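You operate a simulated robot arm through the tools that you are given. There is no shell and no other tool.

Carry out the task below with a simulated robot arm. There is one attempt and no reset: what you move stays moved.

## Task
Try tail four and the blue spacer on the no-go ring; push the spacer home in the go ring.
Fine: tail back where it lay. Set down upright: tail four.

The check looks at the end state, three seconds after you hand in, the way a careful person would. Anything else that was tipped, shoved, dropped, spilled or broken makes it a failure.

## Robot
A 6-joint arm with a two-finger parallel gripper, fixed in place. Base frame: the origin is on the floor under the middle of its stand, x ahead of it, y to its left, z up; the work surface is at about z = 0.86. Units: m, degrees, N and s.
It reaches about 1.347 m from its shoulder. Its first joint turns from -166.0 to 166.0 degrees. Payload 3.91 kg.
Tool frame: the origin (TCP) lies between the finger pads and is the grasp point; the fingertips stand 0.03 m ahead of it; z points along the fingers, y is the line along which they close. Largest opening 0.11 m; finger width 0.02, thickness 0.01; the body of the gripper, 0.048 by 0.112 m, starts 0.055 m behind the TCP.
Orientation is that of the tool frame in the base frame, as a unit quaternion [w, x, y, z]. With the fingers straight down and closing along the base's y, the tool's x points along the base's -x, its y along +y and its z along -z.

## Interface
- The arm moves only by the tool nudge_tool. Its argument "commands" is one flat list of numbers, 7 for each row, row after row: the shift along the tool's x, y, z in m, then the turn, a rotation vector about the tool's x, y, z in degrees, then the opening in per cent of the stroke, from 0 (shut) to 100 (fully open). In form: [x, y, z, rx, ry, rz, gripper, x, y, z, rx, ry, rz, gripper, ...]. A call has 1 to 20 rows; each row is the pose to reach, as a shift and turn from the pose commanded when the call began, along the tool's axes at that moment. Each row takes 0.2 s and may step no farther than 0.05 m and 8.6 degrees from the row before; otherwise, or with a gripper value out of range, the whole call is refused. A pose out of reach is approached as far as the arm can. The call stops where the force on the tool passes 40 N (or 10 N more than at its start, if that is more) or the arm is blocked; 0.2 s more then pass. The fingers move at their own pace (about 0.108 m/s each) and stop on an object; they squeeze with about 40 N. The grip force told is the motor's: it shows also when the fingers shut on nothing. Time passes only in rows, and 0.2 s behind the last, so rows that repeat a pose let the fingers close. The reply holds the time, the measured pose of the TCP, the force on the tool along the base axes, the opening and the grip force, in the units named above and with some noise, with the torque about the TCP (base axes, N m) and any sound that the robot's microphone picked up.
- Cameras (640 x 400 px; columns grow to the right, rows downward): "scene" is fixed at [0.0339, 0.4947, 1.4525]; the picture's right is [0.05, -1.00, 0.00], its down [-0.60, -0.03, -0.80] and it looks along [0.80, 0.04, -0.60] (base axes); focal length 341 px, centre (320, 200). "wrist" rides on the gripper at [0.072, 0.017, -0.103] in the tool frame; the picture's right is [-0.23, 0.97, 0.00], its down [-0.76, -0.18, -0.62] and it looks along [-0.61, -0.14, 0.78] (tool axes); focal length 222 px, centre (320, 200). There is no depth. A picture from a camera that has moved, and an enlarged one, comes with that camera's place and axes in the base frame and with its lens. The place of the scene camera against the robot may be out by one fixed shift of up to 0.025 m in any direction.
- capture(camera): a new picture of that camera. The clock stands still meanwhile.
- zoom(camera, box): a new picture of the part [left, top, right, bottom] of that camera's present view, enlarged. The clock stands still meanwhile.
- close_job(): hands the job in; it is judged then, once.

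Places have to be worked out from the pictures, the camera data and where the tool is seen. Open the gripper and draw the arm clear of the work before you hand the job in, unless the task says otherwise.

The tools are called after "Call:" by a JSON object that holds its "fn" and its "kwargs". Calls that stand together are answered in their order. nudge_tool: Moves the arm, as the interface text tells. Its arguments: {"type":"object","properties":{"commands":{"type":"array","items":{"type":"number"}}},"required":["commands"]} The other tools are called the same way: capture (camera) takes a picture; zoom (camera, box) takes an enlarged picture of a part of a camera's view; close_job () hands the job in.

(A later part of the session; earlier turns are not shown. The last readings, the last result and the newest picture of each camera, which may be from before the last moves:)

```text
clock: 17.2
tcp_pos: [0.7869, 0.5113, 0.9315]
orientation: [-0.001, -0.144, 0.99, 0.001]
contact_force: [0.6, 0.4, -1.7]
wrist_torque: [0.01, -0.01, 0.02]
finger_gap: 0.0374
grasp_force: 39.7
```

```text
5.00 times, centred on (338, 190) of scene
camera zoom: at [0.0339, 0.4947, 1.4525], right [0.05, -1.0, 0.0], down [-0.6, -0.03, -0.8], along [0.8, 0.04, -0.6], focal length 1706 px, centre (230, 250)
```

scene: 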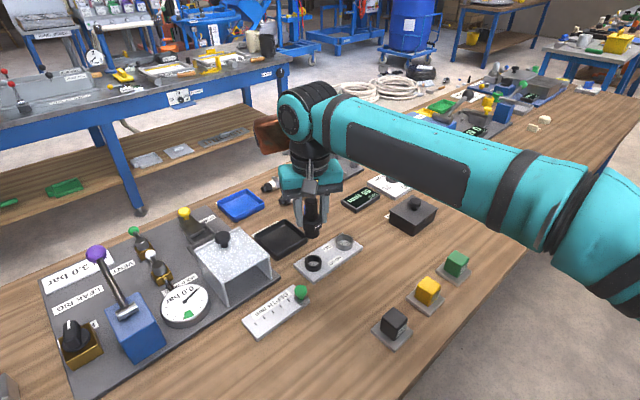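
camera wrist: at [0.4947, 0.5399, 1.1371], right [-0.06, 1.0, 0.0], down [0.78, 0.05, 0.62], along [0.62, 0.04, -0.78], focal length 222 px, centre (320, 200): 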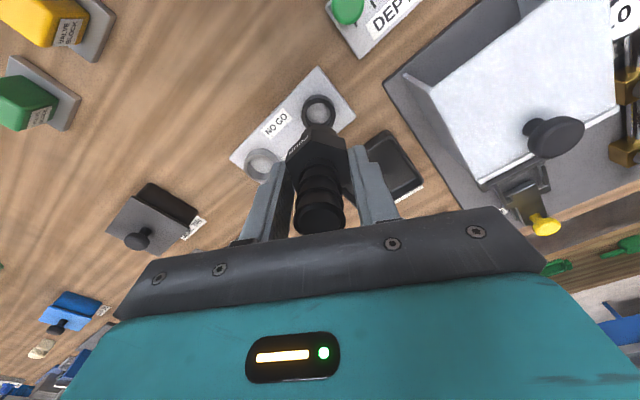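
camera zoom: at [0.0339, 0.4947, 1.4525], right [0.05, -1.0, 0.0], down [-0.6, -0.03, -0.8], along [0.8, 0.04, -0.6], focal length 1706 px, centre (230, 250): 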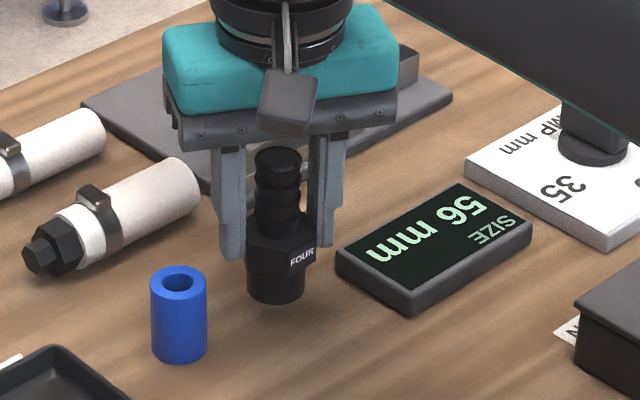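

The tail is back above its spot and still square in the grip. I lower most of the remaining 15 mm, then creep down watching the force.

Call:
{"fn": "nudge_tool", "kwargs": {"commands": [0, 0, 0.005, 0, 0, 0, 0, 0, 0, 0.009, 0, 0, 0, 0, 0, 0, 0.011, 0, 0, 0, 0, 0, 0, 0.013, 0, 0, 0, 0, 0, 0, 0.0135, 0, 0, 0, 0]}}

Call:
{"fn": "nudge_tool", "kwargs": {"commands": [0, 0, 0.0005, 0, 0, 0, 0, 0, 0, 0.001, 0, 0, 0, 0, 0, 0, 0.001, 0, 0, 0, 0]}}

Call:
{"fn": "zoom", "kwargs": {"camera": "scene", "box": [290, 150, 386, 230]}}

```text
clock: 18.4
tcp_pos: [0.7858, 0.5098, 0.9185]
orientation: [0.0, -0.144, 0.99, 0.0]
contact_force: [-0.5, -0.6, -0.9]
wrist_torque: [0.03, 0.01, -0.01]
finger_gap: 0.0373
grasp_force: 39.8
```

```text
clock: 19.2
tcp_pos: [0.7866, 0.5105, 0.9171]
orientation: [0.0, -0.143, 0.99, 0.001]
contact_force: [-0.9, -0.1, -0.6]
wrist_torque: [-0.01, 0.02, 0.01]
finger_gap: 0.0374
grasp_force: 39.8
```

```text
5.00 times, centred on (338, 190) of scene
camera zoom: at [0.0339, 0.4947, 1.4525], right [0.05, -1.0, 0.0], down [-0.6, -0.03, -0.8], along [0.8, 0.04, -0.6], focal length 1706 px, centre (230, 250)
```

zoom: 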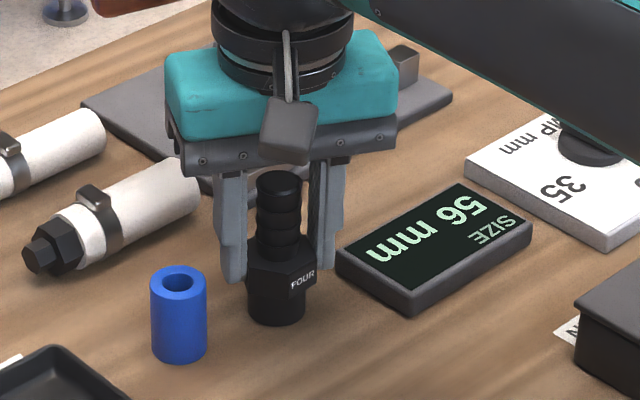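

The tail's bottom is back at the same picture row as at the start (323). There is no clear contact force yet, so I lower in half-millimetre steps until I feel the table.

Call:
{"fn": "nudge_tool", "kwargs": {"commands": [0, 0, 0.0005, 0, 0, 0, 0, 0, 0, 0.0005, 0, 0, 0, 0]}}

Call:
{"fn": "nudge_tool", "kwargs": {"commands": [0, 0, 0.0004, 0, 0, 0, 0, 0, 0, 0.0004, 0, 0, 0, 0]}}

```text
clock: 19.8
tcp_pos: [0.7872, 0.5102, 0.9152]
orientation: [0.0, -0.144, 0.99, 0.0]
contact_force: [0.0, -0.4, -1.4]
wrist_torque: [-0.02, 0.0, 0.01]
finger_gap: 0.0372
grasp_force: 39.8
```

```text
clock: 20.4
tcp_pos: [0.7872, 0.5118, 0.9166]
orientation: [0.0, -0.143, 0.99, -0.001]
contact_force: [-0.4, 0.3, -0.4]
wrist_torque: [-0.02, 0.02, 0.0]
finger_gap: 0.0373
grasp_force: 39.7
```

Call:
{"fn": "nudge_tool", "kwargs": {"commands": [0, 0, 0.0004, 0, 0, 0, 0, 0, 0, 0.0004, 0, 0, 0, 0]}}

Call:
{"fn": "zoom", "kwargs": {"camera": "scene", "box": [316, 180, 356, 220]}}

```text
clock: 21.0
tcp_pos: [0.787, 0.5097, 0.9165]
orientation: [0.0, -0.143, 0.99, 0.001]
contact_force: [-0.3, -0.3, -1.1]
wrist_torque: [0.0, -0.01, 0.01]
finger_gap: 0.0372
grasp_force: 40.1
```

```text
10.00 times, centred on (336, 200) of scene
camera zoom: at [0.0339, 0.4947, 1.4525], right [0.05, -1.0, 0.0], down [-0.6, -0.03, -0.8], along [0.8, 0.04, -0.6], focal length 3411 px, centre (160, 200)
```

zoom: 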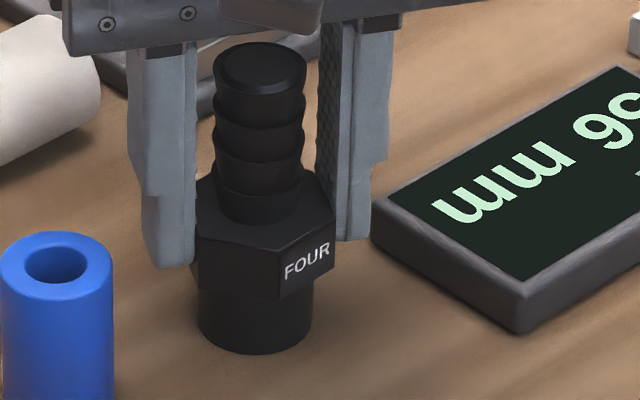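

Still mostly hanging weight in the reading, so I keep creeping down in small steps until the force clearly rises.

Call:
{"fn": "nudge_tool", "kwargs": {"commands": [0, 0, 0.0005, 0, 0, 0, 0, 0, 0, 0.0005, 0, 0, 0, 0]}}

Call:
{"fn": "nudge_tool", "kwargs": {"commands": [0, 0, 0.0005, 0, 0, 0, 0, 0, 0, 0.0005, 0, 0, 0, 0]}}

```text
clock: 21.6
tcp_pos: [0.7884, 0.5093, 0.9142]
orientation: [0.0, -0.144, 0.99, 0.0]
contact_force: [0.5, 1.1, 3.1]
wrist_torque: [0.03, 0.04, 0.02]
finger_gap: 0.0373
grasp_force: 39.9
```

```text
clock: 22.2
tcp_pos: [0.7876, 0.5086, 0.9146]
orientation: [0.001, -0.144, 0.99, 0.0]
contact_force: [4.4, 2.3, 13.3]
wrist_torque: [0.11, -0.15, -0.01]
finger_gap: 0.0372
grasp_force: 40.1
```

Clear contact at about 13 N now. I back off half a millimetre and open the fingers to 50 mm to release the tail standing upright.

Call:
{"fn": "nudge_tool", "kwargs": {"commands": [0, 0, -0.0005, 0, 0, 0, 0, 0, 0, -0.0005, 0, 0, 0, 0, 0, 0, -0.0005, 0, 0, 0, 38, 0, 0, -0.0005, 0, 0, 0, 42, 0, 0, -0.0005, 0, 0, 0, 46, 0, 0, -0.0005, 0, 0, 0, 46]}}

Call:
{"fn": "zoom", "kwargs": {"camera": "scene", "box": [290, 150, 386, 230]}}

Call:
{"fn": "zoom", "kwargs": {"camera": "wrist", "box": [240, 60, 400, 180]}}

```text
clock: 23.6
tcp_pos: [0.7866, 0.5089, 0.9144]
orientation: [0.001, -0.143, 0.99, 0.0]
contact_force: [-0.7, 0.3, 0.2]
wrist_torque: [0.0, -0.01, 0.01]
finger_gap: 0.0506
grasp_force: 0.1
```

```text
5.00 times, centred on (338, 190) of scene
camera zoom: at [0.0339, 0.4947, 1.4525], right [0.05, -1.0, 0.0], down [-0.6, -0.03, -0.8], along [0.8, 0.04, -0.6], focal length 1706 px, centre (230, 250)
```

zoom: 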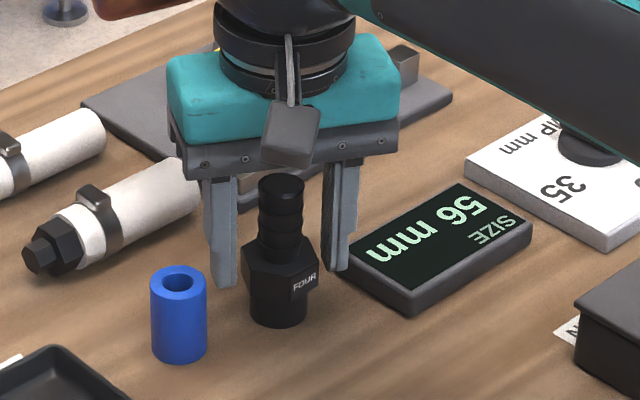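

```text
3.33 times, centred on (320, 120) of wrist
camera zoom: at [0.7113, 0.5066, 1.0193], right [-0.06, 1.0, 0.0], down [0.78, 0.05, 0.62], along [0.62, 0.04, -0.78], focal length 740 px, centre (320, 467)
```

zoom: 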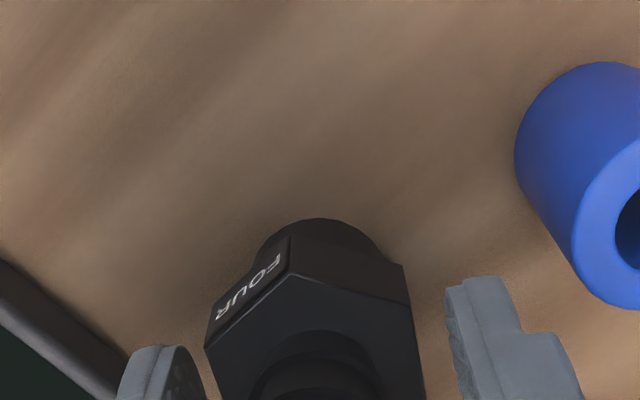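

Tail four stands upright, free of the fingers, within about 2 mm of its original spot. I rise straight up to clear it, then move over the blue spacer for a look.

Call:
{"fn": "nudge_tool", "kwargs": {"commands": [0, 0, -0.02, 0, 0, 0, 46, 0, 0, -0.055, 0, 0, 0, 46, 0, 0, -0.095, 0, 0, 0, 46, 0.009, 0.03, -0.095, 0, 0, 0, 46, 0.0177, 0.0599, -0.095, 0, 0, 0, 46, 0.0177, 0.0599, -0.095, 0, 0, 0, 46]}}

Call:
{"fn": "capture", "kwargs": {"camera": "wrist"}}

Call:
{"fn": "zoom", "kwargs": {"camera": "wrist", "box": [240, 80, 400, 200]}}

Call:
{"fn": "zoom", "kwargs": {"camera": "scene", "box": [290, 150, 386, 230]}}

```text
clock: 25.0
tcp_pos: [0.7547, 0.5617, 1.0089]
orientation: [0.001, -0.144, 0.99, 0.0]
contact_force: [-0.3, 0.4, 0.3]
wrist_torque: [-0.04, -0.03, 0.02]
finger_gap: 0.051
grasp_force: 0.1
```

```text
taken
camera wrist: at [0.6786, 0.5598, 1.1144], right [-0.06, 1.0, 0.0], down [0.78, 0.05, 0.62], along [0.62, 0.04, -0.78], focal length 222 px, centre (320, 200)
```

wrist: 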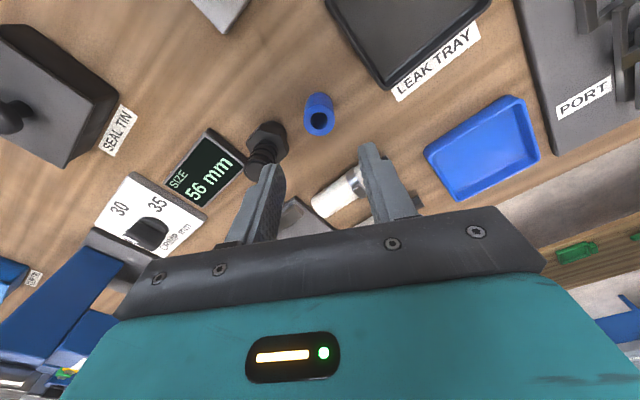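

```text
3.33 times, centred on (320, 140) of wrist
camera zoom: at [0.6786, 0.5598, 1.1144], right [-0.06, 1.0, 0.0], down [0.78, 0.05, 0.62], along [0.62, 0.04, -0.78], focal length 740 px, centre (320, 400)
```

zoom: 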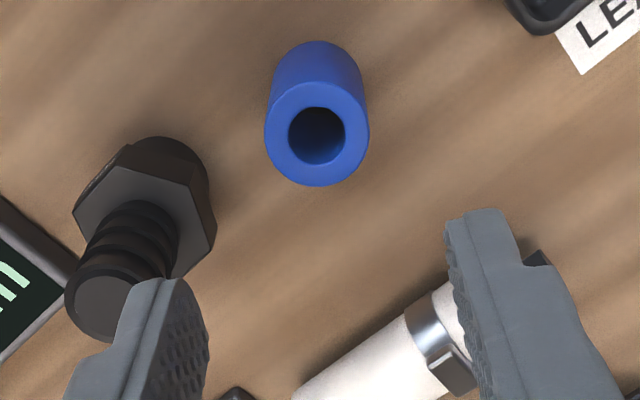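

```text
5.00 times, centred on (338, 190) of scene
camera zoom: at [0.0339, 0.4947, 1.4525], right [0.05, -1.0, 0.0], down [-0.6, -0.03, -0.8], along [0.8, 0.04, -0.6], focal length 1706 px, centre (230, 250)
```

zoom: 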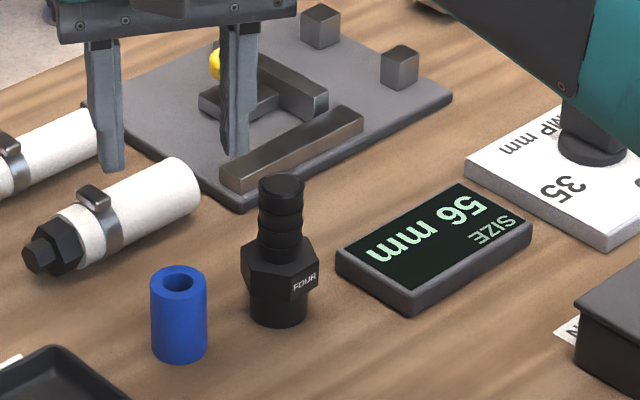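

Tail four is standing cleanly. The spacer's centre is at about (0.750, 0.563), roughly 2 mm toward tool +x from the grip centre. I narrow to 44 mm, correct, and descend most of the way.

Call:
{"fn": "nudge_tool", "kwargs": {"commands": [0.0025, -0.0002, 0, 0, 0, 0, 40, 0.0025, -0.0002, 0.025, 0, 0, 0, 40, 0.0025, -0.0002, 0.05, 0, 0, 0, 40, 0.0025, -0.0002, 0.065, 0, 0, 0, 40, 0.0025, -0.0002, 0.065, 0, 0, 0, 40]}}

Call:
{"fn": "zoom", "kwargs": {"camera": "wrist", "box": [240, 80, 400, 200]}}

Call:
{"fn": "zoom", "kwargs": {"camera": "scene", "box": [280, 160, 360, 230]}}

```text
clock: 26.2
tcp_pos: [0.7526, 0.5616, 0.9427]
orientation: [0.0, -0.144, 0.99, 0.001]
contact_force: [0.4, -0.2, 0.1]
wrist_torque: [-0.01, -0.01, -0.01]
finger_gap: 0.0441
grasp_force: 0.0
```

```text
3.33 times, centred on (320, 140) of wrist
camera zoom: at [0.6777, 0.5584, 1.0479], right [-0.06, 1.0, 0.0], down [0.78, 0.05, 0.62], along [0.62, 0.04, -0.78], focal length 740 px, centre (320, 400)
```

zoom: 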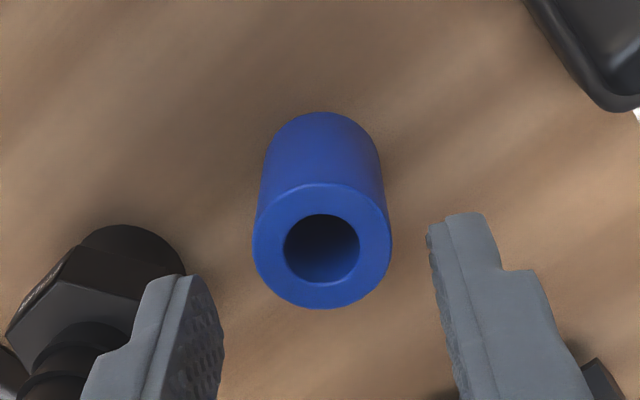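

```text
5.71 times, centred on (320, 195) of scene
camera zoom: at [0.0339, 0.4947, 1.4525], right [0.05, -1.0, 0.0], down [-0.6, -0.03, -0.8], along [0.8, 0.04, -0.6], focal length 1949 px, centre (320, 229)
```

zoom: 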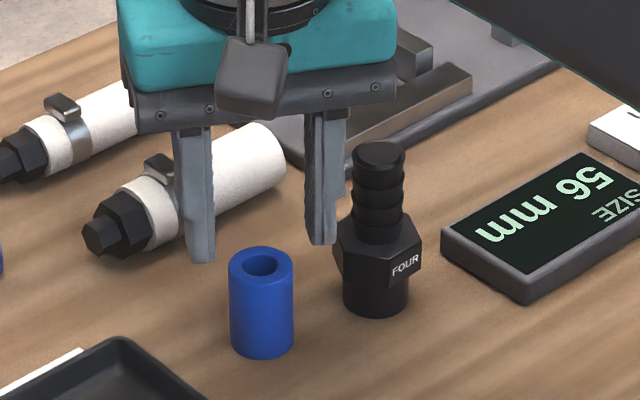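

The spacer is centred between the fingers, with about 9 mm between the outer finger and tail four. I descend the last 29 mm and close on the spacer.

Call:
{"fn": "nudge_tool", "kwargs": {"commands": [0.001, 0, 0.015, 0, 0, 0, 40, 0.001, 0, 0.029, 0, 0, 0, 40, 0.001, 0, 0.029, 0, 0, 0, 34, 0.001, 0, 0.029, 0, 0, 0, 28, 0.001, 0, 0.029, 0, 0, 0, 15, 0.001, 0, 0.029, 0, 0, 0, 0, 0.001, 0, 0.029, 0, 0, 0, 0]}}

Call:
{"fn": "zoom", "kwargs": {"camera": "wrist", "box": [240, 60, 400, 180]}}

Call:
{"fn": "zoom", "kwargs": {"camera": "scene", "box": [280, 160, 360, 230]}}

```text
clock: 27.8
tcp_pos: [0.7525, 0.5611, 0.9154]
orientation: [0.0, -0.144, 0.99, -0.001]
contact_force: [0.3, 0.3, 1.5]
wrist_torque: [-0.03, 0.03, -0.01]
finger_gap: 0.027
grasp_force: 40.0
```

```text
3.33 times, centred on (320, 120) of wrist
camera zoom: at [0.6763, 0.5583, 1.0202], right [-0.06, 1.0, 0.0], down [0.78, 0.05, 0.62], along [0.62, 0.04, -0.78], focal length 740 px, centre (320, 467)
```

zoom: 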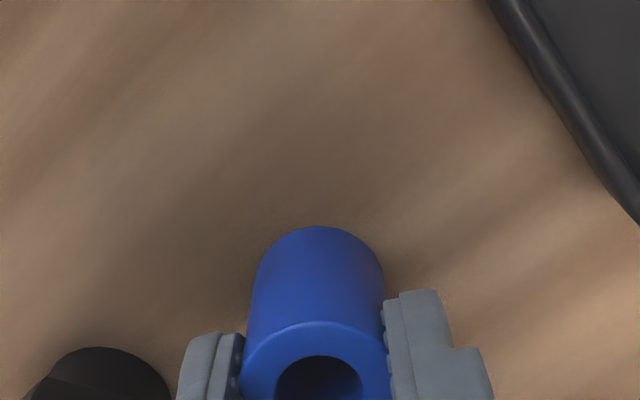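

```text
5.71 times, centred on (320, 195) of scene
camera zoom: at [0.0339, 0.4947, 1.4525], right [0.05, -1.0, 0.0], down [-0.6, -0.03, -0.8], along [0.8, 0.04, -0.6], focal length 1949 px, centre (320, 229)
```

zoom: 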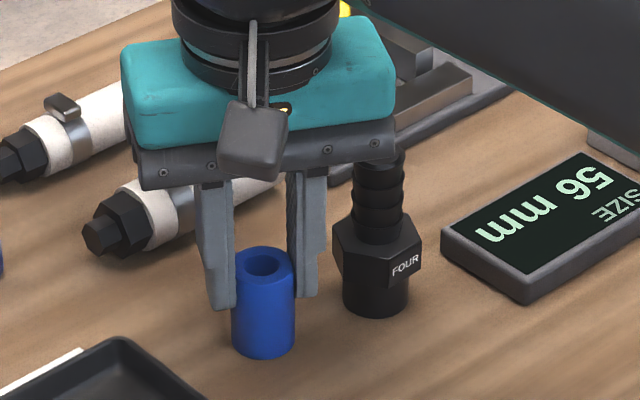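

The grip reading shows a gap of 27 mm, a little under my visual estimate of the spacer's diameter. I look closer before lifting.

Call:
{"fn": "capture", "kwargs": {"camera": "wrist"}}

Call:
{"fn": "zoom", "kwargs": {"camera": "wrist", "box": [280, 120, 360, 220]}}

Call:
{"fn": "zoom", "kwargs": {"camera": "scene", "box": [296, 190, 328, 226]}}

```text
taken
camera wrist: at [0.6763, 0.5583, 1.0202], right [-0.06, 1.0, 0.0], down [0.78, 0.05, 0.62], along [0.62, 0.04, -0.78], focal length 222 px, centre (320, 200)
```

wrist: 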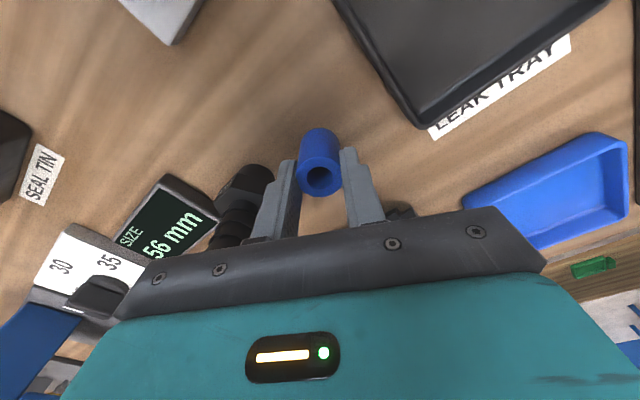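

```text
4.00 times, centred on (320, 170) of wrist
camera zoom: at [0.6763, 0.5583, 1.0202], right [-0.06, 1.0, 0.0], down [0.78, 0.05, 0.62], along [0.62, 0.04, -0.78], focal length 888 px, centre (320, 320)
```

zoom: 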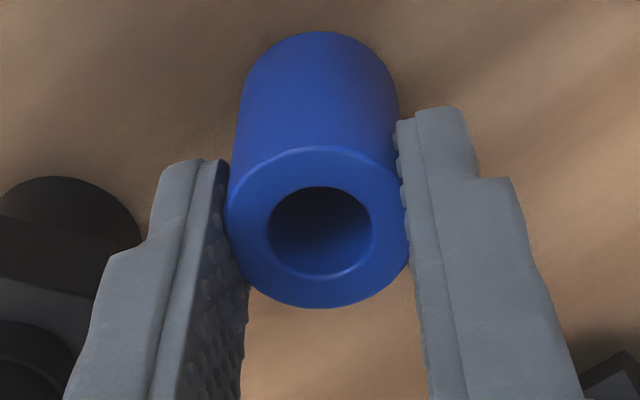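

```text
11.11 times, centred on (312, 208) of scene
camera zoom: at [0.0339, 0.4947, 1.4525], right [0.05, -1.0, 0.0], down [-0.6, -0.03, -0.8], along [0.8, 0.04, -0.6], focal length 3790 px, centre (409, 111)
```

zoom: 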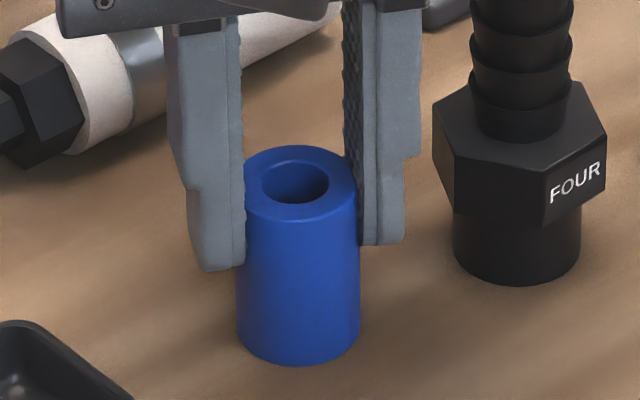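

The spacer is held squarely across its diameter, about 27–29 mm wide. I lift it 0.12 m, carry it over the NO GO ring, and stop about 2 cm above the rim.

Call:
{"fn": "nudge_tool", "kwargs": {"commands": [0, 0, -0.02, 0, 0, 0, 0, 0, 0, -0.05, 0, 0, 0, 0, 0, 0, -0.085, 0, 0, 0, 0, 0, 0, -0.12, 0, 0, 0, 0, 0.034, 0.006, -0.12, 0, 0, 0, 0, 0.068, 0.012, -0.12, 0, 0, 0, 0, 0.102, 0.018, -0.12, 0, 0, 0, 0, 0.136, 0.024, -0.12, 0, 0, 0, 0, 0.1696, 0.0301, -0.12, 0, 0, 0, 0, 0.1696, 0.0301, -0.12, 0, 0, 0, 0, 0.1696, 0.0301, -0.085, 0, 0, 0, 0, 0.1696, 0.0301, -0.05, 0, 0, 0, 0, 0.1696, 0.0301, -0.05, 0, 0, 0, 0]}}

Call:
{"fn": "zoom", "kwargs": {"camera": "wrist", "box": [280, 70, 360, 170]}}

Call:
{"fn": "zoom", "kwargs": {"camera": "scene", "box": [290, 220, 338, 276]}}

Call:
{"fn": "capture", "kwargs": {"camera": "scene"}}

```text
clock: 30.6
tcp_pos: [0.5799, 0.5404, 0.9681]
orientation: [0.0, -0.143, 0.99, 0.0]
contact_force: [-0.9, 0.3, 0.0]
wrist_torque: [0.02, -0.02, -0.04]
finger_gap: 0.027
grasp_force: 40.4
```

```text
4.00 times, centred on (320, 120) of wrist
camera zoom: at [0.5044, 0.5388, 1.0729], right [-0.06, 1.0, 0.0], down [0.78, 0.05, 0.62], along [0.62, 0.04, -0.78], focal length 888 px, centre (320, 520)
```

zoom: 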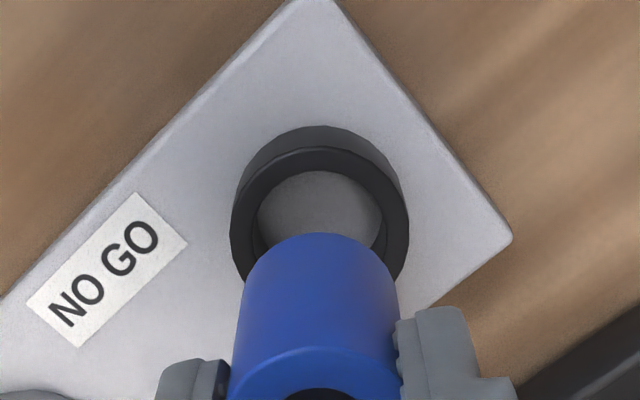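

```text
7.14 times, centred on (314, 248) of scene
camera zoom: at [0.0339, 0.4947, 1.4525], right [0.05, -1.0, 0.0], down [-0.6, -0.03, -0.8], along [0.8, 0.04, -0.6], focal length 2437 px, centre (363, -143)
```

zoom: 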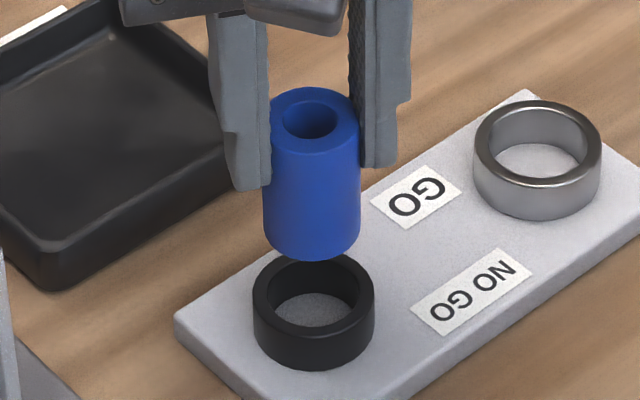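

```text
taken
```

scene: 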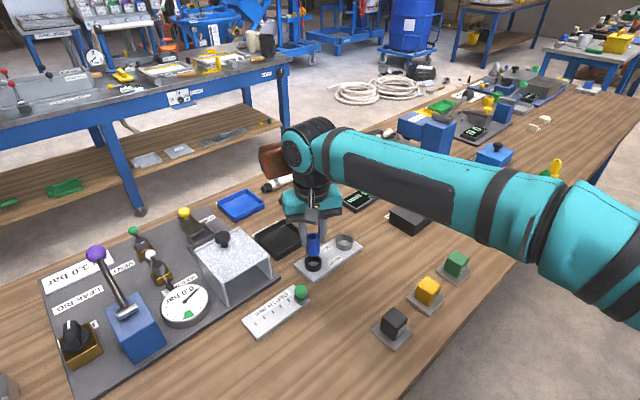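

The spacer hovers over the ring, aligned sideways within 0.5 mm; fore-aft it may be 1–2 mm too far forward. I pull back 1 mm and lower to about 5 mm above the rim for a finer check.

Call:
{"fn": "nudge_tool", "kwargs": {"commands": [0.001, -0.0002, 0.006, 0, 0, 0, 0, 0.001, -0.0002, 0.012, 0, 0, 0, 0, 0.001, -0.0002, 0.018, 0, 0, 0, 0, 0.001, -0.0002, 0.018, 0, 0, 0, 0]}}

Call:
{"fn": "zoom", "kwargs": {"camera": "wrist", "box": [292, 90, 348, 130]}}

Call:
{"fn": "zoom", "kwargs": {"camera": "scene", "box": [296, 240, 332, 276]}}

```text
clock: 31.6
tcp_pos: [0.5779, 0.5421, 0.9483]
orientation: [0.0, -0.144, 0.99, 0.0]
contact_force: [-0.5, -1.2, 0.4]
wrist_torque: [-0.02, 0.02, -0.02]
finger_gap: 0.0269
grasp_force: 40.5
```

```text
10.00 times, centred on (320, 110) of wrist
camera zoom: at [0.5035, 0.5396, 1.0538], right [-0.06, 1.0, 0.0], down [0.78, 0.05, 0.62], along [0.62, 0.04, -0.78], focal length 2221 px, centre (320, 1100)
```

zoom: 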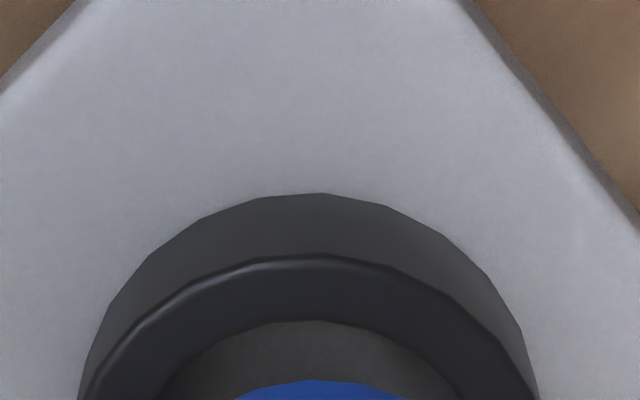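

```text
11.11 times, centred on (314, 258) of scene
camera zoom: at [0.0339, 0.4947, 1.4525], right [0.05, -1.0, 0.0], down [-0.6, -0.03, -0.8], along [0.8, 0.04, -0.6], focal length 3790 px, centre (387, -444)
```

zoom: 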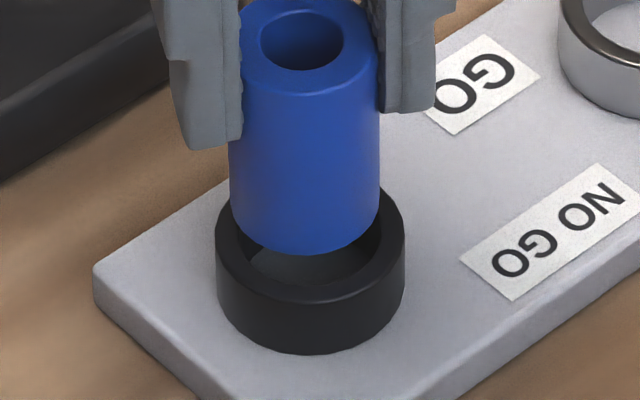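

The views agree the spacer sits about 0.9 mm too far toward +y and is well centred fore-aft. I correct and lower gently in 1 mm steps toward the rim.

Call:
{"fn": "nudge_tool", "kwargs": {"commands": [0.0003, -0.0009, 0, 0, 0, 0, 0, 0.0003, -0.0009, 0.001, 0, 0, 0, 0, 0.0003, -0.0009, 0.002, 0, 0, 0, 0, 0.0003, -0.0009, 0.003, 0, 0, 0, 0, 0.0003, -0.0009, 0.004, 0, 0, 0, 0, 0.0003, -0.0009, 0.004, 0, 0, 0, 0]}}

Call:
{"fn": "zoom", "kwargs": {"camera": "wrist", "box": [292, 90, 348, 130]}}

Call:
{"fn": "zoom", "kwargs": {"camera": "scene", "box": [296, 240, 332, 276]}}

```text
clock: 33.0
tcp_pos: [0.5771, 0.5404, 0.9437]
orientation: [0.0, -0.143, 0.99, 0.0]
contact_force: [-0.3, -0.9, 0.5]
wrist_torque: [0.01, 0.01, -0.05]
finger_gap: 0.0269
grasp_force: 39.8
```

```text
10.00 times, centred on (320, 110) of wrist
camera zoom: at [0.5025, 0.5384, 1.0487], right [-0.06, 1.0, 0.0], down [0.78, 0.05, 0.62], along [0.62, 0.04, -0.78], focal length 2221 px, centre (320, 1100)
```

zoom: 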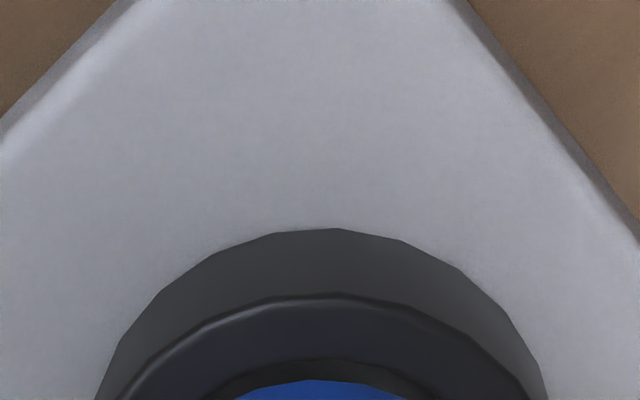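

```text
11.11 times, centred on (314, 258) of scene
camera zoom: at [0.0339, 0.4947, 1.4525], right [0.05, -1.0, 0.0], down [-0.6, -0.03, -0.8], along [0.8, 0.04, -0.6], focal length 3790 px, centre (387, -444)
```

zoom: 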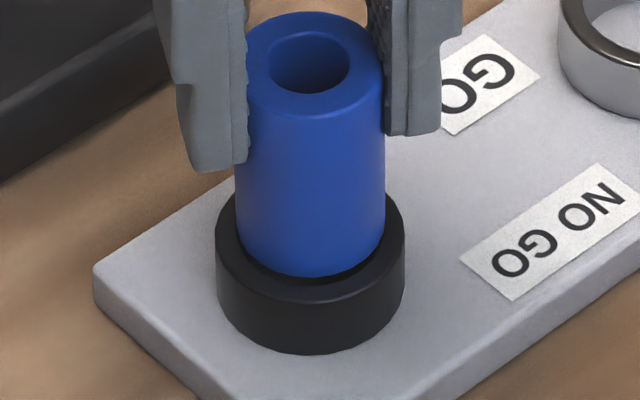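

Both views now show the spacer concentric with the ring. I continue down in half-millimetre steps until contact.

Call:
{"fn": "nudge_tool", "kwargs": {"commands": [0, 0, 0.0005, 0, 0, 0, 0, 0, 0, 0.001, 0, 0, 0, 0, 0, 0, 0.001, 0, 0, 0, 0]}}

Call:
{"fn": "nudge_tool", "kwargs": {"commands": [0, 0, 0.0005, 0, 0, 0, 0, 0, 0, 0.0005, 0, 0, 0, 0]}}

```text
clock: 33.8
tcp_pos: [0.5777, 0.5407, 0.9432]
orientation: [0.001, -0.143, 0.99, 0.0]
contact_force: [2.7, 1.1, 6.3]
wrist_torque: [0.11, -0.08, 0.04]
finger_gap: 0.0268
grasp_force: 39.7
```

```text
clock: 34.4
tcp_pos: [0.5782, 0.5401, 0.9434]
orientation: [0.001, -0.143, 0.99, 0.0]
contact_force: [4.0, 3.2, 11.1]
wrist_torque: [0.12, -0.3, 0.06]
finger_gap: 0.027
grasp_force: 39.9
```

11 N and no travel: the spacer is resting on the NO GO rim. I press half a millimetre more and look, to be sure it doesn't slip in.

Call:
{"fn": "nudge_tool", "kwargs": {"commands": [0, 0, 0.0005, 0, 0, 0, 0, 0, 0, 0.0005, 0, 0, 0, 0]}}

Call:
{"fn": "zoom", "kwargs": {"camera": "scene", "box": [296, 240, 332, 276]}}

Call:
{"fn": "zoom", "kwargs": {"camera": "wrist", "box": [292, 90, 348, 130]}}

```text
clock: 35.0
tcp_pos: [0.5772, 0.5405, 0.9431]
orientation: [0.0, -0.144, 0.99, 0.0]
contact_force: [0.4, 3.1, 21.4]
wrist_torque: [0.04, -0.24, 0.05]
finger_gap: 0.0268
grasp_force: 40.1
```

```text
11.11 times, centred on (314, 258) of scene
camera zoom: at [0.0339, 0.4947, 1.4525], right [0.05, -1.0, 0.0], down [-0.6, -0.03, -0.8], along [0.8, 0.04, -0.6], focal length 3790 px, centre (387, -444)
```

zoom: 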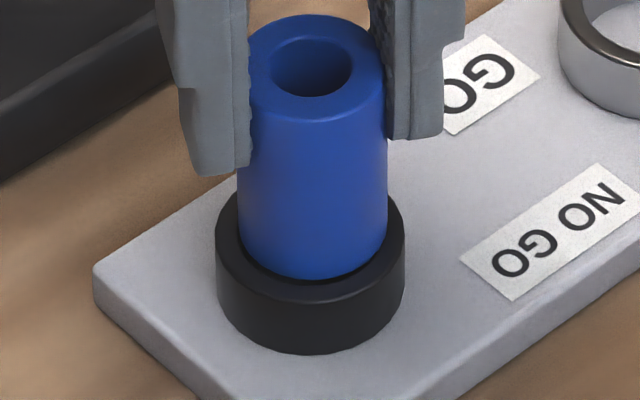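

```text
10.00 times, centred on (320, 110) of wrist
camera zoom: at [0.5022, 0.5378, 1.0477], right [-0.06, 1.0, 0.0], down [0.78, 0.04, 0.62], along [0.62, 0.04, -0.78], focal length 2221 px, centre (320, 1100)
```

zoom: 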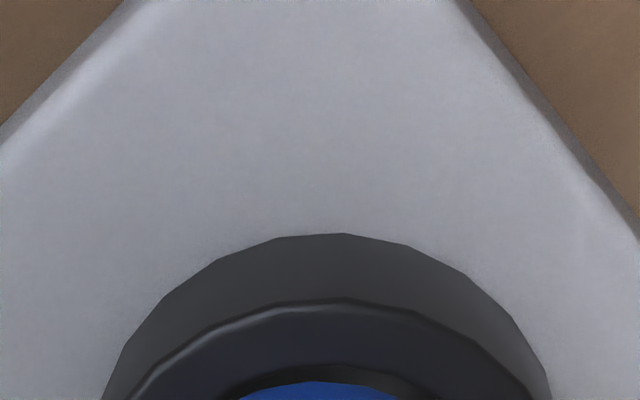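

At 21 N the spacer still sits on the NO GO rim at the same height, so it is refused as it should be. I lift 30 mm and shift across to the GO (silver) ring, about 0.1 m away.

Call:
{"fn": "nudge_tool", "kwargs": {"commands": [0, 0, -0.002, 0, 0, 0, 0, 0, 0, -0.015, 0, 0, 0, 0, 0, 0, -0.03, 0, 0, 0, 0, -0.0123, -0.0221, -0.03, 0, 0, 0, 0, -0.0246, -0.0442, -0.03, 0, 0, 0, 0, -0.0368, -0.0663, -0.03, 0, 0, 0, 0, -0.0491, -0.0884, -0.03, 0, 0, 0, 0, -0.0491, -0.0884, -0.03, 0, 0, 0, 0]}}

Call:
{"fn": "zoom", "kwargs": {"camera": "wrist", "box": [280, 70, 360, 170]}}

Call:
{"fn": "zoom", "kwargs": {"camera": "scene", "box": [320, 200, 368, 256]}}

```text
clock: 36.8
tcp_pos: [0.6509, 0.4696, 0.9705]
orientation: [-0.001, -0.143, 0.99, 0.0]
contact_force: [0.8, -0.4, -0.2]
wrist_torque: [-0.02, 0.0, -0.01]
finger_gap: 0.0272
grasp_force: 40.6
```

```text
4.00 times, centred on (320, 120) of wrist
camera zoom: at [0.5754, 0.4678, 1.0753], right [-0.06, 1.0, 0.0], down [0.78, 0.05, 0.62], along [0.62, 0.04, -0.78], focal length 888 px, centre (320, 520)
```

zoom: 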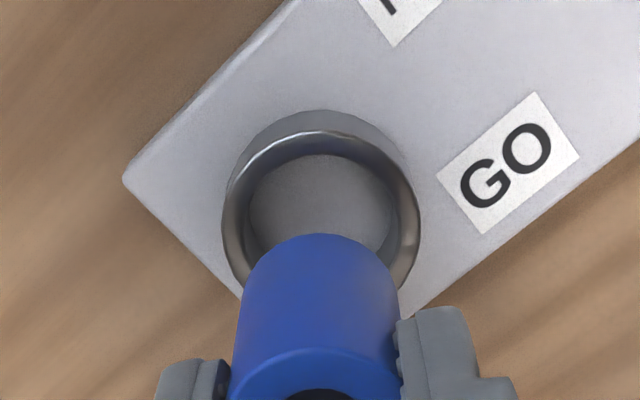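

```text
7.14 times, centred on (344, 228) of scene
camera zoom: at [0.0339, 0.4947, 1.4525], right [0.05, -1.0, 0.0], down [-0.6, -0.03, -0.8], along [0.8, 0.04, -0.6], focal length 2437 px, centre (149, 0)
```

zoom: 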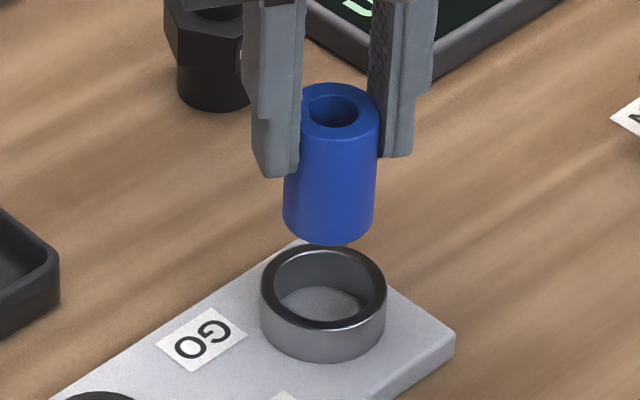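

The spacer is over the GO ring, which has a bore of about 33.5 mm against 29 mm, and looks within about 1 mm of concentric. I make a sub-millimetre correction and lower to about 7 mm above the rim.

Call:
{"fn": "nudge_tool", "kwargs": {"commands": [0.0006, 0.0008, 0.008, 0, 0, 0, 0, 0.0006, 0.0008, 0.016, 0, 0, 0, 0, 0.0006, 0.0008, 0.023, 0, 0, 0, 0, 0.0006, 0.0008, 0.023, 0, 0, 0, 0]}}

Call:
{"fn": "zoom", "kwargs": {"camera": "wrist", "box": [288, 90, 352, 140]}}

Call:
{"fn": "zoom", "kwargs": {"camera": "scene", "box": [326, 220, 362, 256]}}

```text
clock: 37.8
tcp_pos: [0.6502, 0.4699, 0.9495]
orientation: [0.0, -0.144, 0.99, 0.0]
contact_force: [0.0, -0.1, 0.9]
wrist_torque: [0.03, -0.03, -0.01]
finger_gap: 0.0269
grasp_force: 39.4
```

```text
8.00 times, centred on (320, 115) of wrist
camera zoom: at [0.5741, 0.4688, 1.0534], right [-0.06, 1.0, 0.0], down [0.78, 0.05, 0.62], along [0.62, 0.04, -0.78], focal length 1777 px, centre (320, 880)
```

zoom: 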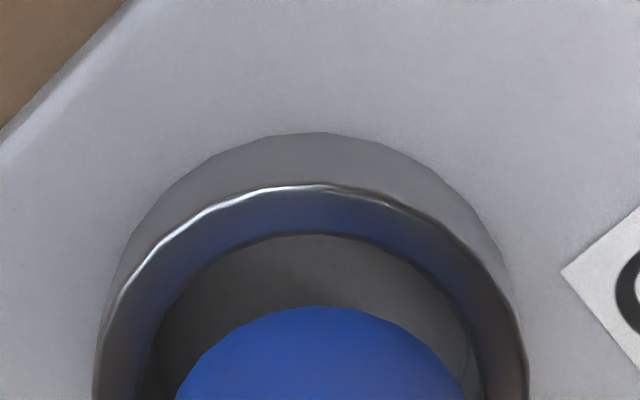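

```text
11.11 times, centred on (344, 238) of scene
camera zoom: at [0.0339, 0.4947, 1.4525], right [0.05, -1.0, 0.0], down [-0.6, -0.03, -0.8], along [0.8, 0.04, -0.6], focal length 3790 px, centre (53, -222)
```

zoom: 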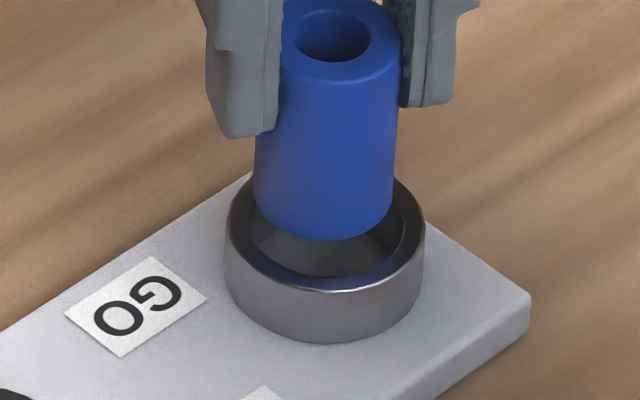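

The spacer is about 0.6 mm toward +y and centred fore-aft. I correct that and lower in 1 mm steps past the rim height, watching for any rim contact.

Call:
{"fn": "nudge_tool", "kwargs": {"commands": [0.0002, -0.0006, 0.002, 0, 0, 0, 0, 0.0002, -0.0006, 0.004, 0, 0, 0, 0, 0.0002, -0.0006, 0.005, 0, 0, 0, 0, 0.0002, -0.0006, 0.006, 0, 0, 0, 0, 0.0002, -0.0006, 0.0065, 0, 0, 0, 0, 0.0002, -0.0006, 0.007, 0, 0, 0, 0]}}

Call:
{"fn": "zoom", "kwargs": {"camera": "wrist", "box": [288, 90, 352, 140]}}

Call:
{"fn": "zoom", "kwargs": {"camera": "scene", "box": [326, 220, 362, 256]}}

```text
clock: 39.2
tcp_pos: [0.6486, 0.4691, 0.9421]
orientation: [0.002, -0.143, 0.99, 0.001]
contact_force: [-6.7, -0.5, 21.5]
wrist_torque: [-0.16, 0.01, 0.0]
finger_gap: 0.0269
grasp_force: 39.8
```

```text
8.00 times, centred on (320, 115) of wrist
camera zoom: at [0.5736, 0.4669, 1.0473], right [-0.06, 1.0, 0.0], down [0.78, 0.04, 0.63], along [0.62, 0.04, -0.78], focal length 1777 px, centre (320, 880)
```

zoom: 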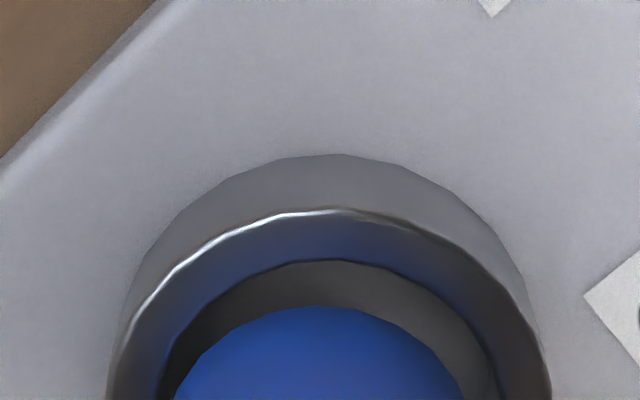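

```text
11.11 times, centred on (344, 238) of scene
camera zoom: at [0.0339, 0.4947, 1.4525], right [0.05, -1.0, 0.0], down [-0.6, -0.03, -0.8], along [0.8, 0.04, -0.6], focal length 3790 px, centre (53, -222)
```

zoom: 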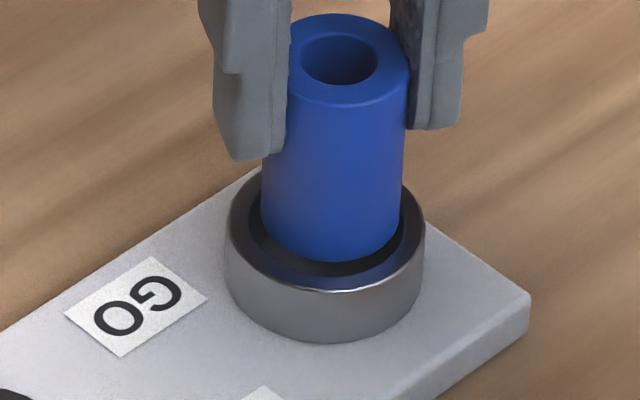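

The spacer touched the rim: 21 N up and −6.7 N in x. Both views say it sits about 1.7 mm too far in +x and 1 mm toward −y. I lift 3 mm, shift accordingly, and recheck.

Call:
{"fn": "nudge_tool", "kwargs": {"commands": [0, 0, -0.003, 0, 0, 0, 0, 0.0013, 0.0014, -0.003, 0, 0, 0, 0, 0.0013, 0.0014, -0.003, 0, 0, 0, 0]}}

Call:
{"fn": "zoom", "kwargs": {"camera": "wrist", "box": [288, 90, 352, 140]}}

Call:
{"fn": "zoom", "kwargs": {"camera": "scene", "box": [326, 220, 362, 256]}}

```text
clock: 40.0
tcp_pos: [0.6477, 0.4713, 0.9433]
orientation: [-0.001, -0.143, 0.99, 0.0]
contact_force: [0.1, 0.1, 0.2]
wrist_torque: [-0.04, -0.03, -0.02]
finger_gap: 0.0267
grasp_force: 39.8
```

```text
8.00 times, centred on (320, 115) of wrist
camera zoom: at [0.5728, 0.4683, 1.0483], right [-0.06, 1.0, 0.0], down [0.78, 0.05, 0.62], along [0.62, 0.04, -0.78], focal length 1777 px, centre (320, 880)
```

zoom: 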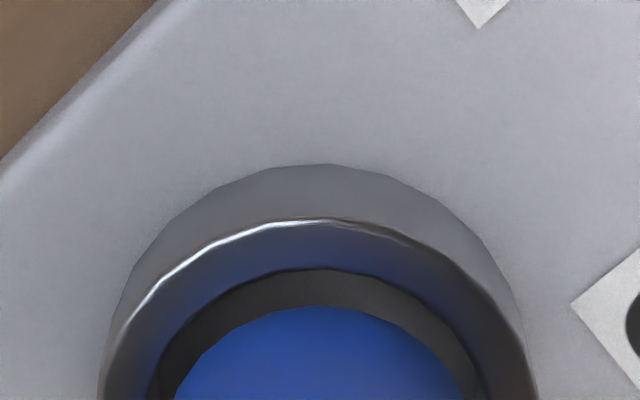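

```text
11.11 times, centred on (344, 238) of scene
camera zoom: at [0.0339, 0.4947, 1.4525], right [0.05, -1.0, 0.0], down [-0.6, -0.03, -0.8], along [0.8, 0.04, -0.6], focal length 3790 px, centre (53, -222)
```

zoom: 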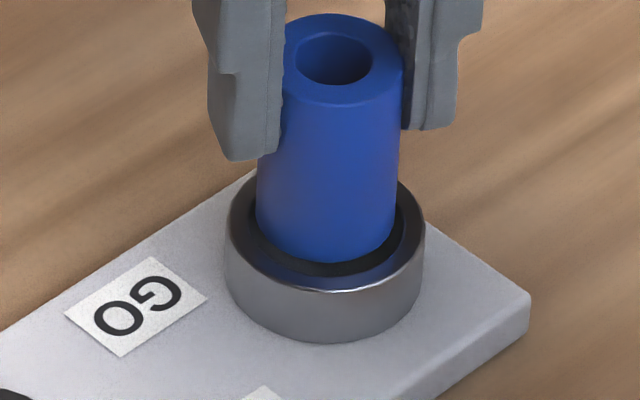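

Now the spacer looks concentric in the GO bore in both views, within about 0.5 mm. I lower again in 1 mm steps.

Call:
{"fn": "nudge_tool", "kwargs": {"commands": [0, 0, 0.001, 0, 0, 0, 0, 0, 0, 0.002, 0, 0, 0, 0, 0, 0, 0.003, 0, 0, 0, 0, 0, 0, 0.0035, 0, 0, 0, 0, 0, 0, 0.004, 0, 0, 0, 0]}}

Call:
{"fn": "zoom", "kwargs": {"camera": "scene", "box": [326, 220, 362, 256]}}

Call:
{"fn": "zoom", "kwargs": {"camera": "wrist", "box": [288, 90, 352, 140]}}

```text
clock: 41.2
tcp_pos: [0.6475, 0.4713, 0.9416]
orientation: [-0.001, -0.143, 0.99, 0.0]
contact_force: [0.6, 0.1, -1.2]
wrist_torque: [0.03, 0.02, -0.01]
finger_gap: 0.0266
grasp_force: 39.8
```

```text
11.11 times, centred on (344, 238) of scene
camera zoom: at [0.0339, 0.4947, 1.4525], right [0.05, -1.0, 0.0], down [-0.6, -0.03, -0.8], along [0.8, 0.04, -0.6], focal length 3790 px, centre (53, -222)
```

zoom: 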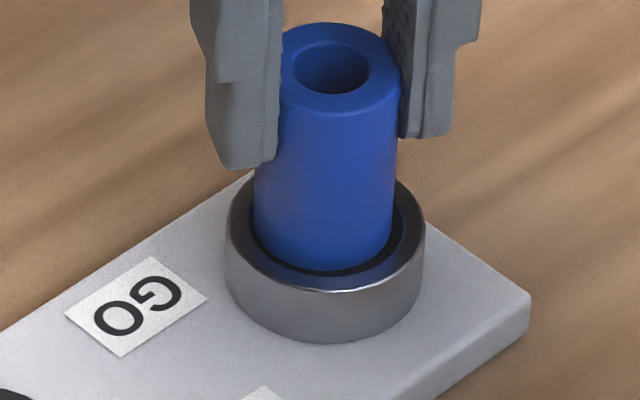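

```text
8.00 times, centred on (320, 115) of wrist
camera zoom: at [0.5729, 0.4687, 1.0458], right [-0.06, 1.0, 0.0], down [0.78, 0.05, 0.62], along [0.62, 0.04, -0.78], focal length 1777 px, centre (320, 880)
```

zoom: 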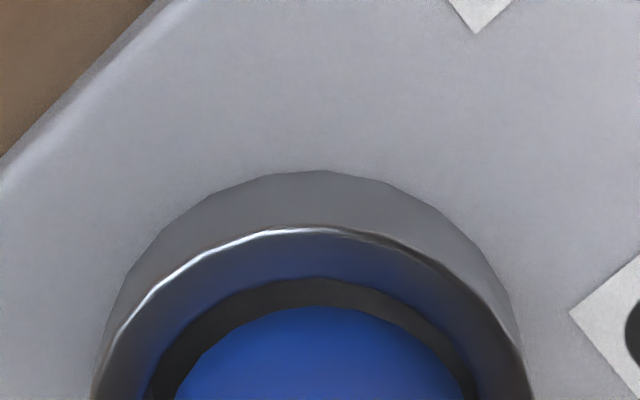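

No force yet and the bore is swallowing the edge. I continue down in 1 mm steps with a tiny 0.3 mm sideways correction.

Call:
{"fn": "nudge_tool", "kwargs": {"commands": [0, -0.0003, 0.001, 0, 0, 0, 0, 0, -0.0003, 0.002, 0, 0, 0, 0, 0, -0.0003, 0.003, 0, 0, 0, 0, 0, -0.0003, 0.004, 0, 0, 0, 0, 0, -0.0003, 0.0045, 0, 0, 0, 0]}}

Call:
{"fn": "zoom", "kwargs": {"camera": "scene", "box": [326, 220, 362, 256]}}

Call:
{"fn": "zoom", "kwargs": {"camera": "wrist", "box": [288, 90, 352, 140]}}

```text
clock: 42.4
tcp_pos: [0.6491, 0.4701, 0.935]
orientation: [0.0, -0.143, 0.99, 0.0]
contact_force: [-0.6, 0.1, 0.4]
wrist_torque: [-0.01, -0.01, -0.02]
finger_gap: 0.027
grasp_force: 40.2
```

```text
11.11 times, centred on (344, 238) of scene
camera zoom: at [0.0339, 0.4947, 1.4525], right [0.05, -1.0, 0.0], down [-0.6, -0.03, -0.8], along [0.8, 0.04, -0.6], focal length 3790 px, centre (53, -222)
```

zoom: 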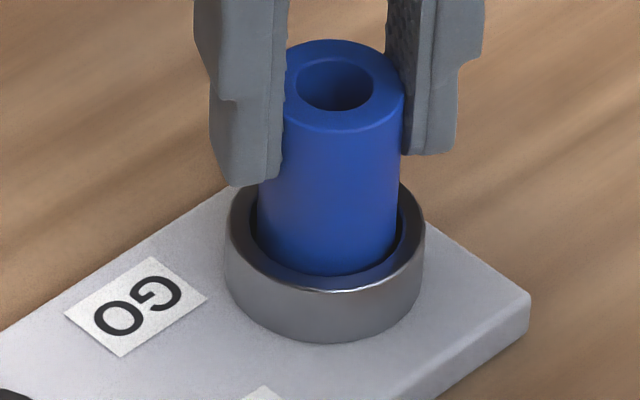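

```text
8.00 times, centred on (320, 115) of wrist
camera zoom: at [0.5729, 0.4677, 1.041], right [-0.06, 1.0, 0.0], down [0.78, 0.05, 0.62], along [0.62, 0.04, -0.78], focal length 1777 px, centre (320, 880)
```

zoom: 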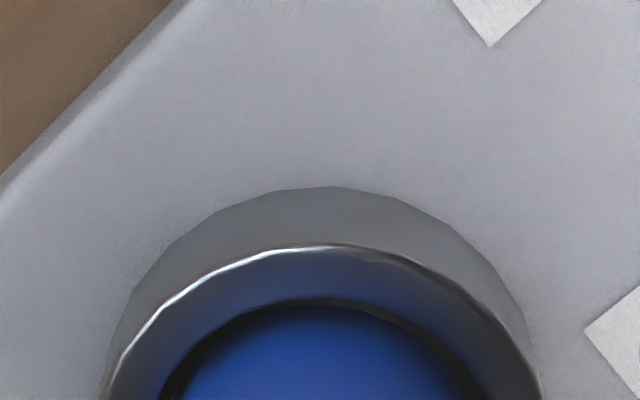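

The spacer's lower edge is now inside the GO bore with no resistance. I keep lowering in 1 mm steps toward the plate.

Call:
{"fn": "nudge_tool", "kwargs": {"commands": [0, 0, 0.001, 0, 0, 0, 0, 0, 0, 0.002, 0, 0, 0, 0, 0, 0, 0.003, 0, 0, 0, 0, 0, 0, 0.004, 0, 0, 0, 0, 0, 0, 0.005, 0, 0, 0, 0, 0, 0, 0.006, 0, 0, 0, 0, 0, 0, 0.007, 0, 0, 0, 0]}}

Call:
{"fn": "zoom", "kwargs": {"camera": "scene", "box": [326, 220, 362, 256]}}

Call:
{"fn": "zoom", "kwargs": {"camera": "wrist", "box": [280, 90, 360, 190]}}

```text
clock: 44.0
tcp_pos: [0.6482, 0.4715, 0.9291]
orientation: [0.0, -0.144, 0.99, 0.0]
contact_force: [0.8, 0.4, -0.4]
wrist_torque: [-0.03, -0.02, 0.0]
finger_gap: 0.027
grasp_force: 40.4
```

```text
11.11 times, centred on (344, 238) of scene
camera zoom: at [0.0339, 0.4947, 1.4525], right [0.05, -1.0, 0.0], down [-0.6, -0.03, -0.8], along [0.8, 0.04, -0.6], focal length 3790 px, centre (53, -222)
```

zoom: 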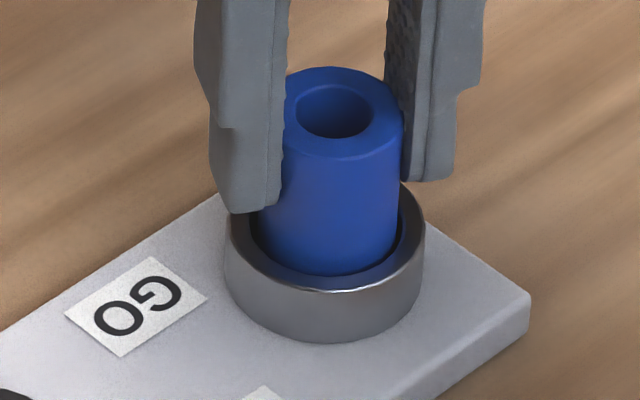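

```text
4.00 times, centred on (320, 140) of wrist
camera zoom: at [0.5727, 0.4676, 1.0336], right [-0.06, 1.0, 0.0], down [0.78, 0.05, 0.62], along [0.62, 0.04, -0.78], focal length 888 px, centre (320, 440)
```

zoom: 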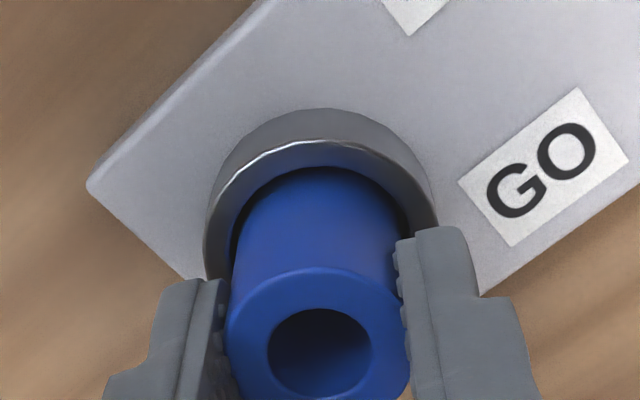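

It slides in freely. I continue in 1 mm and then half-millimetre steps until it bottoms out on the plate.

Call:
{"fn": "nudge_tool", "kwargs": {"commands": [0, 0, 0.001, 0, 0, 0, 0, 0, 0, 0.0015, 0, 0, 0, 0, 0, 0, 0.0015, 0, 0, 0, 0]}}

Call:
{"fn": "nudge_tool", "kwargs": {"commands": [0, 0, 0.0005, 0, 0, 0, 0, 0, 0, 0.001, 0, 0, 0, 0, 0, 0, 0.001, 0, 0, 0, 0]}}

```text
clock: 44.8
tcp_pos: [0.649, 0.4689, 0.9288]
orientation: [0.0, -0.143, 0.99, 0.0]
contact_force: [-3.2, 0.4, 0.1]
wrist_torque: [0.04, 0.13, 0.0]
finger_gap: 0.027
grasp_force: 39.9
```

```text
clock: 45.6
tcp_pos: [0.6499, 0.4695, 0.9269]
orientation: [0.0, -0.144, 0.99, 0.0]
contact_force: [-2.5, 2.0, -0.5]
wrist_torque: [0.09, 0.1, 0.0]
finger_gap: 0.027
grasp_force: 40.0
```

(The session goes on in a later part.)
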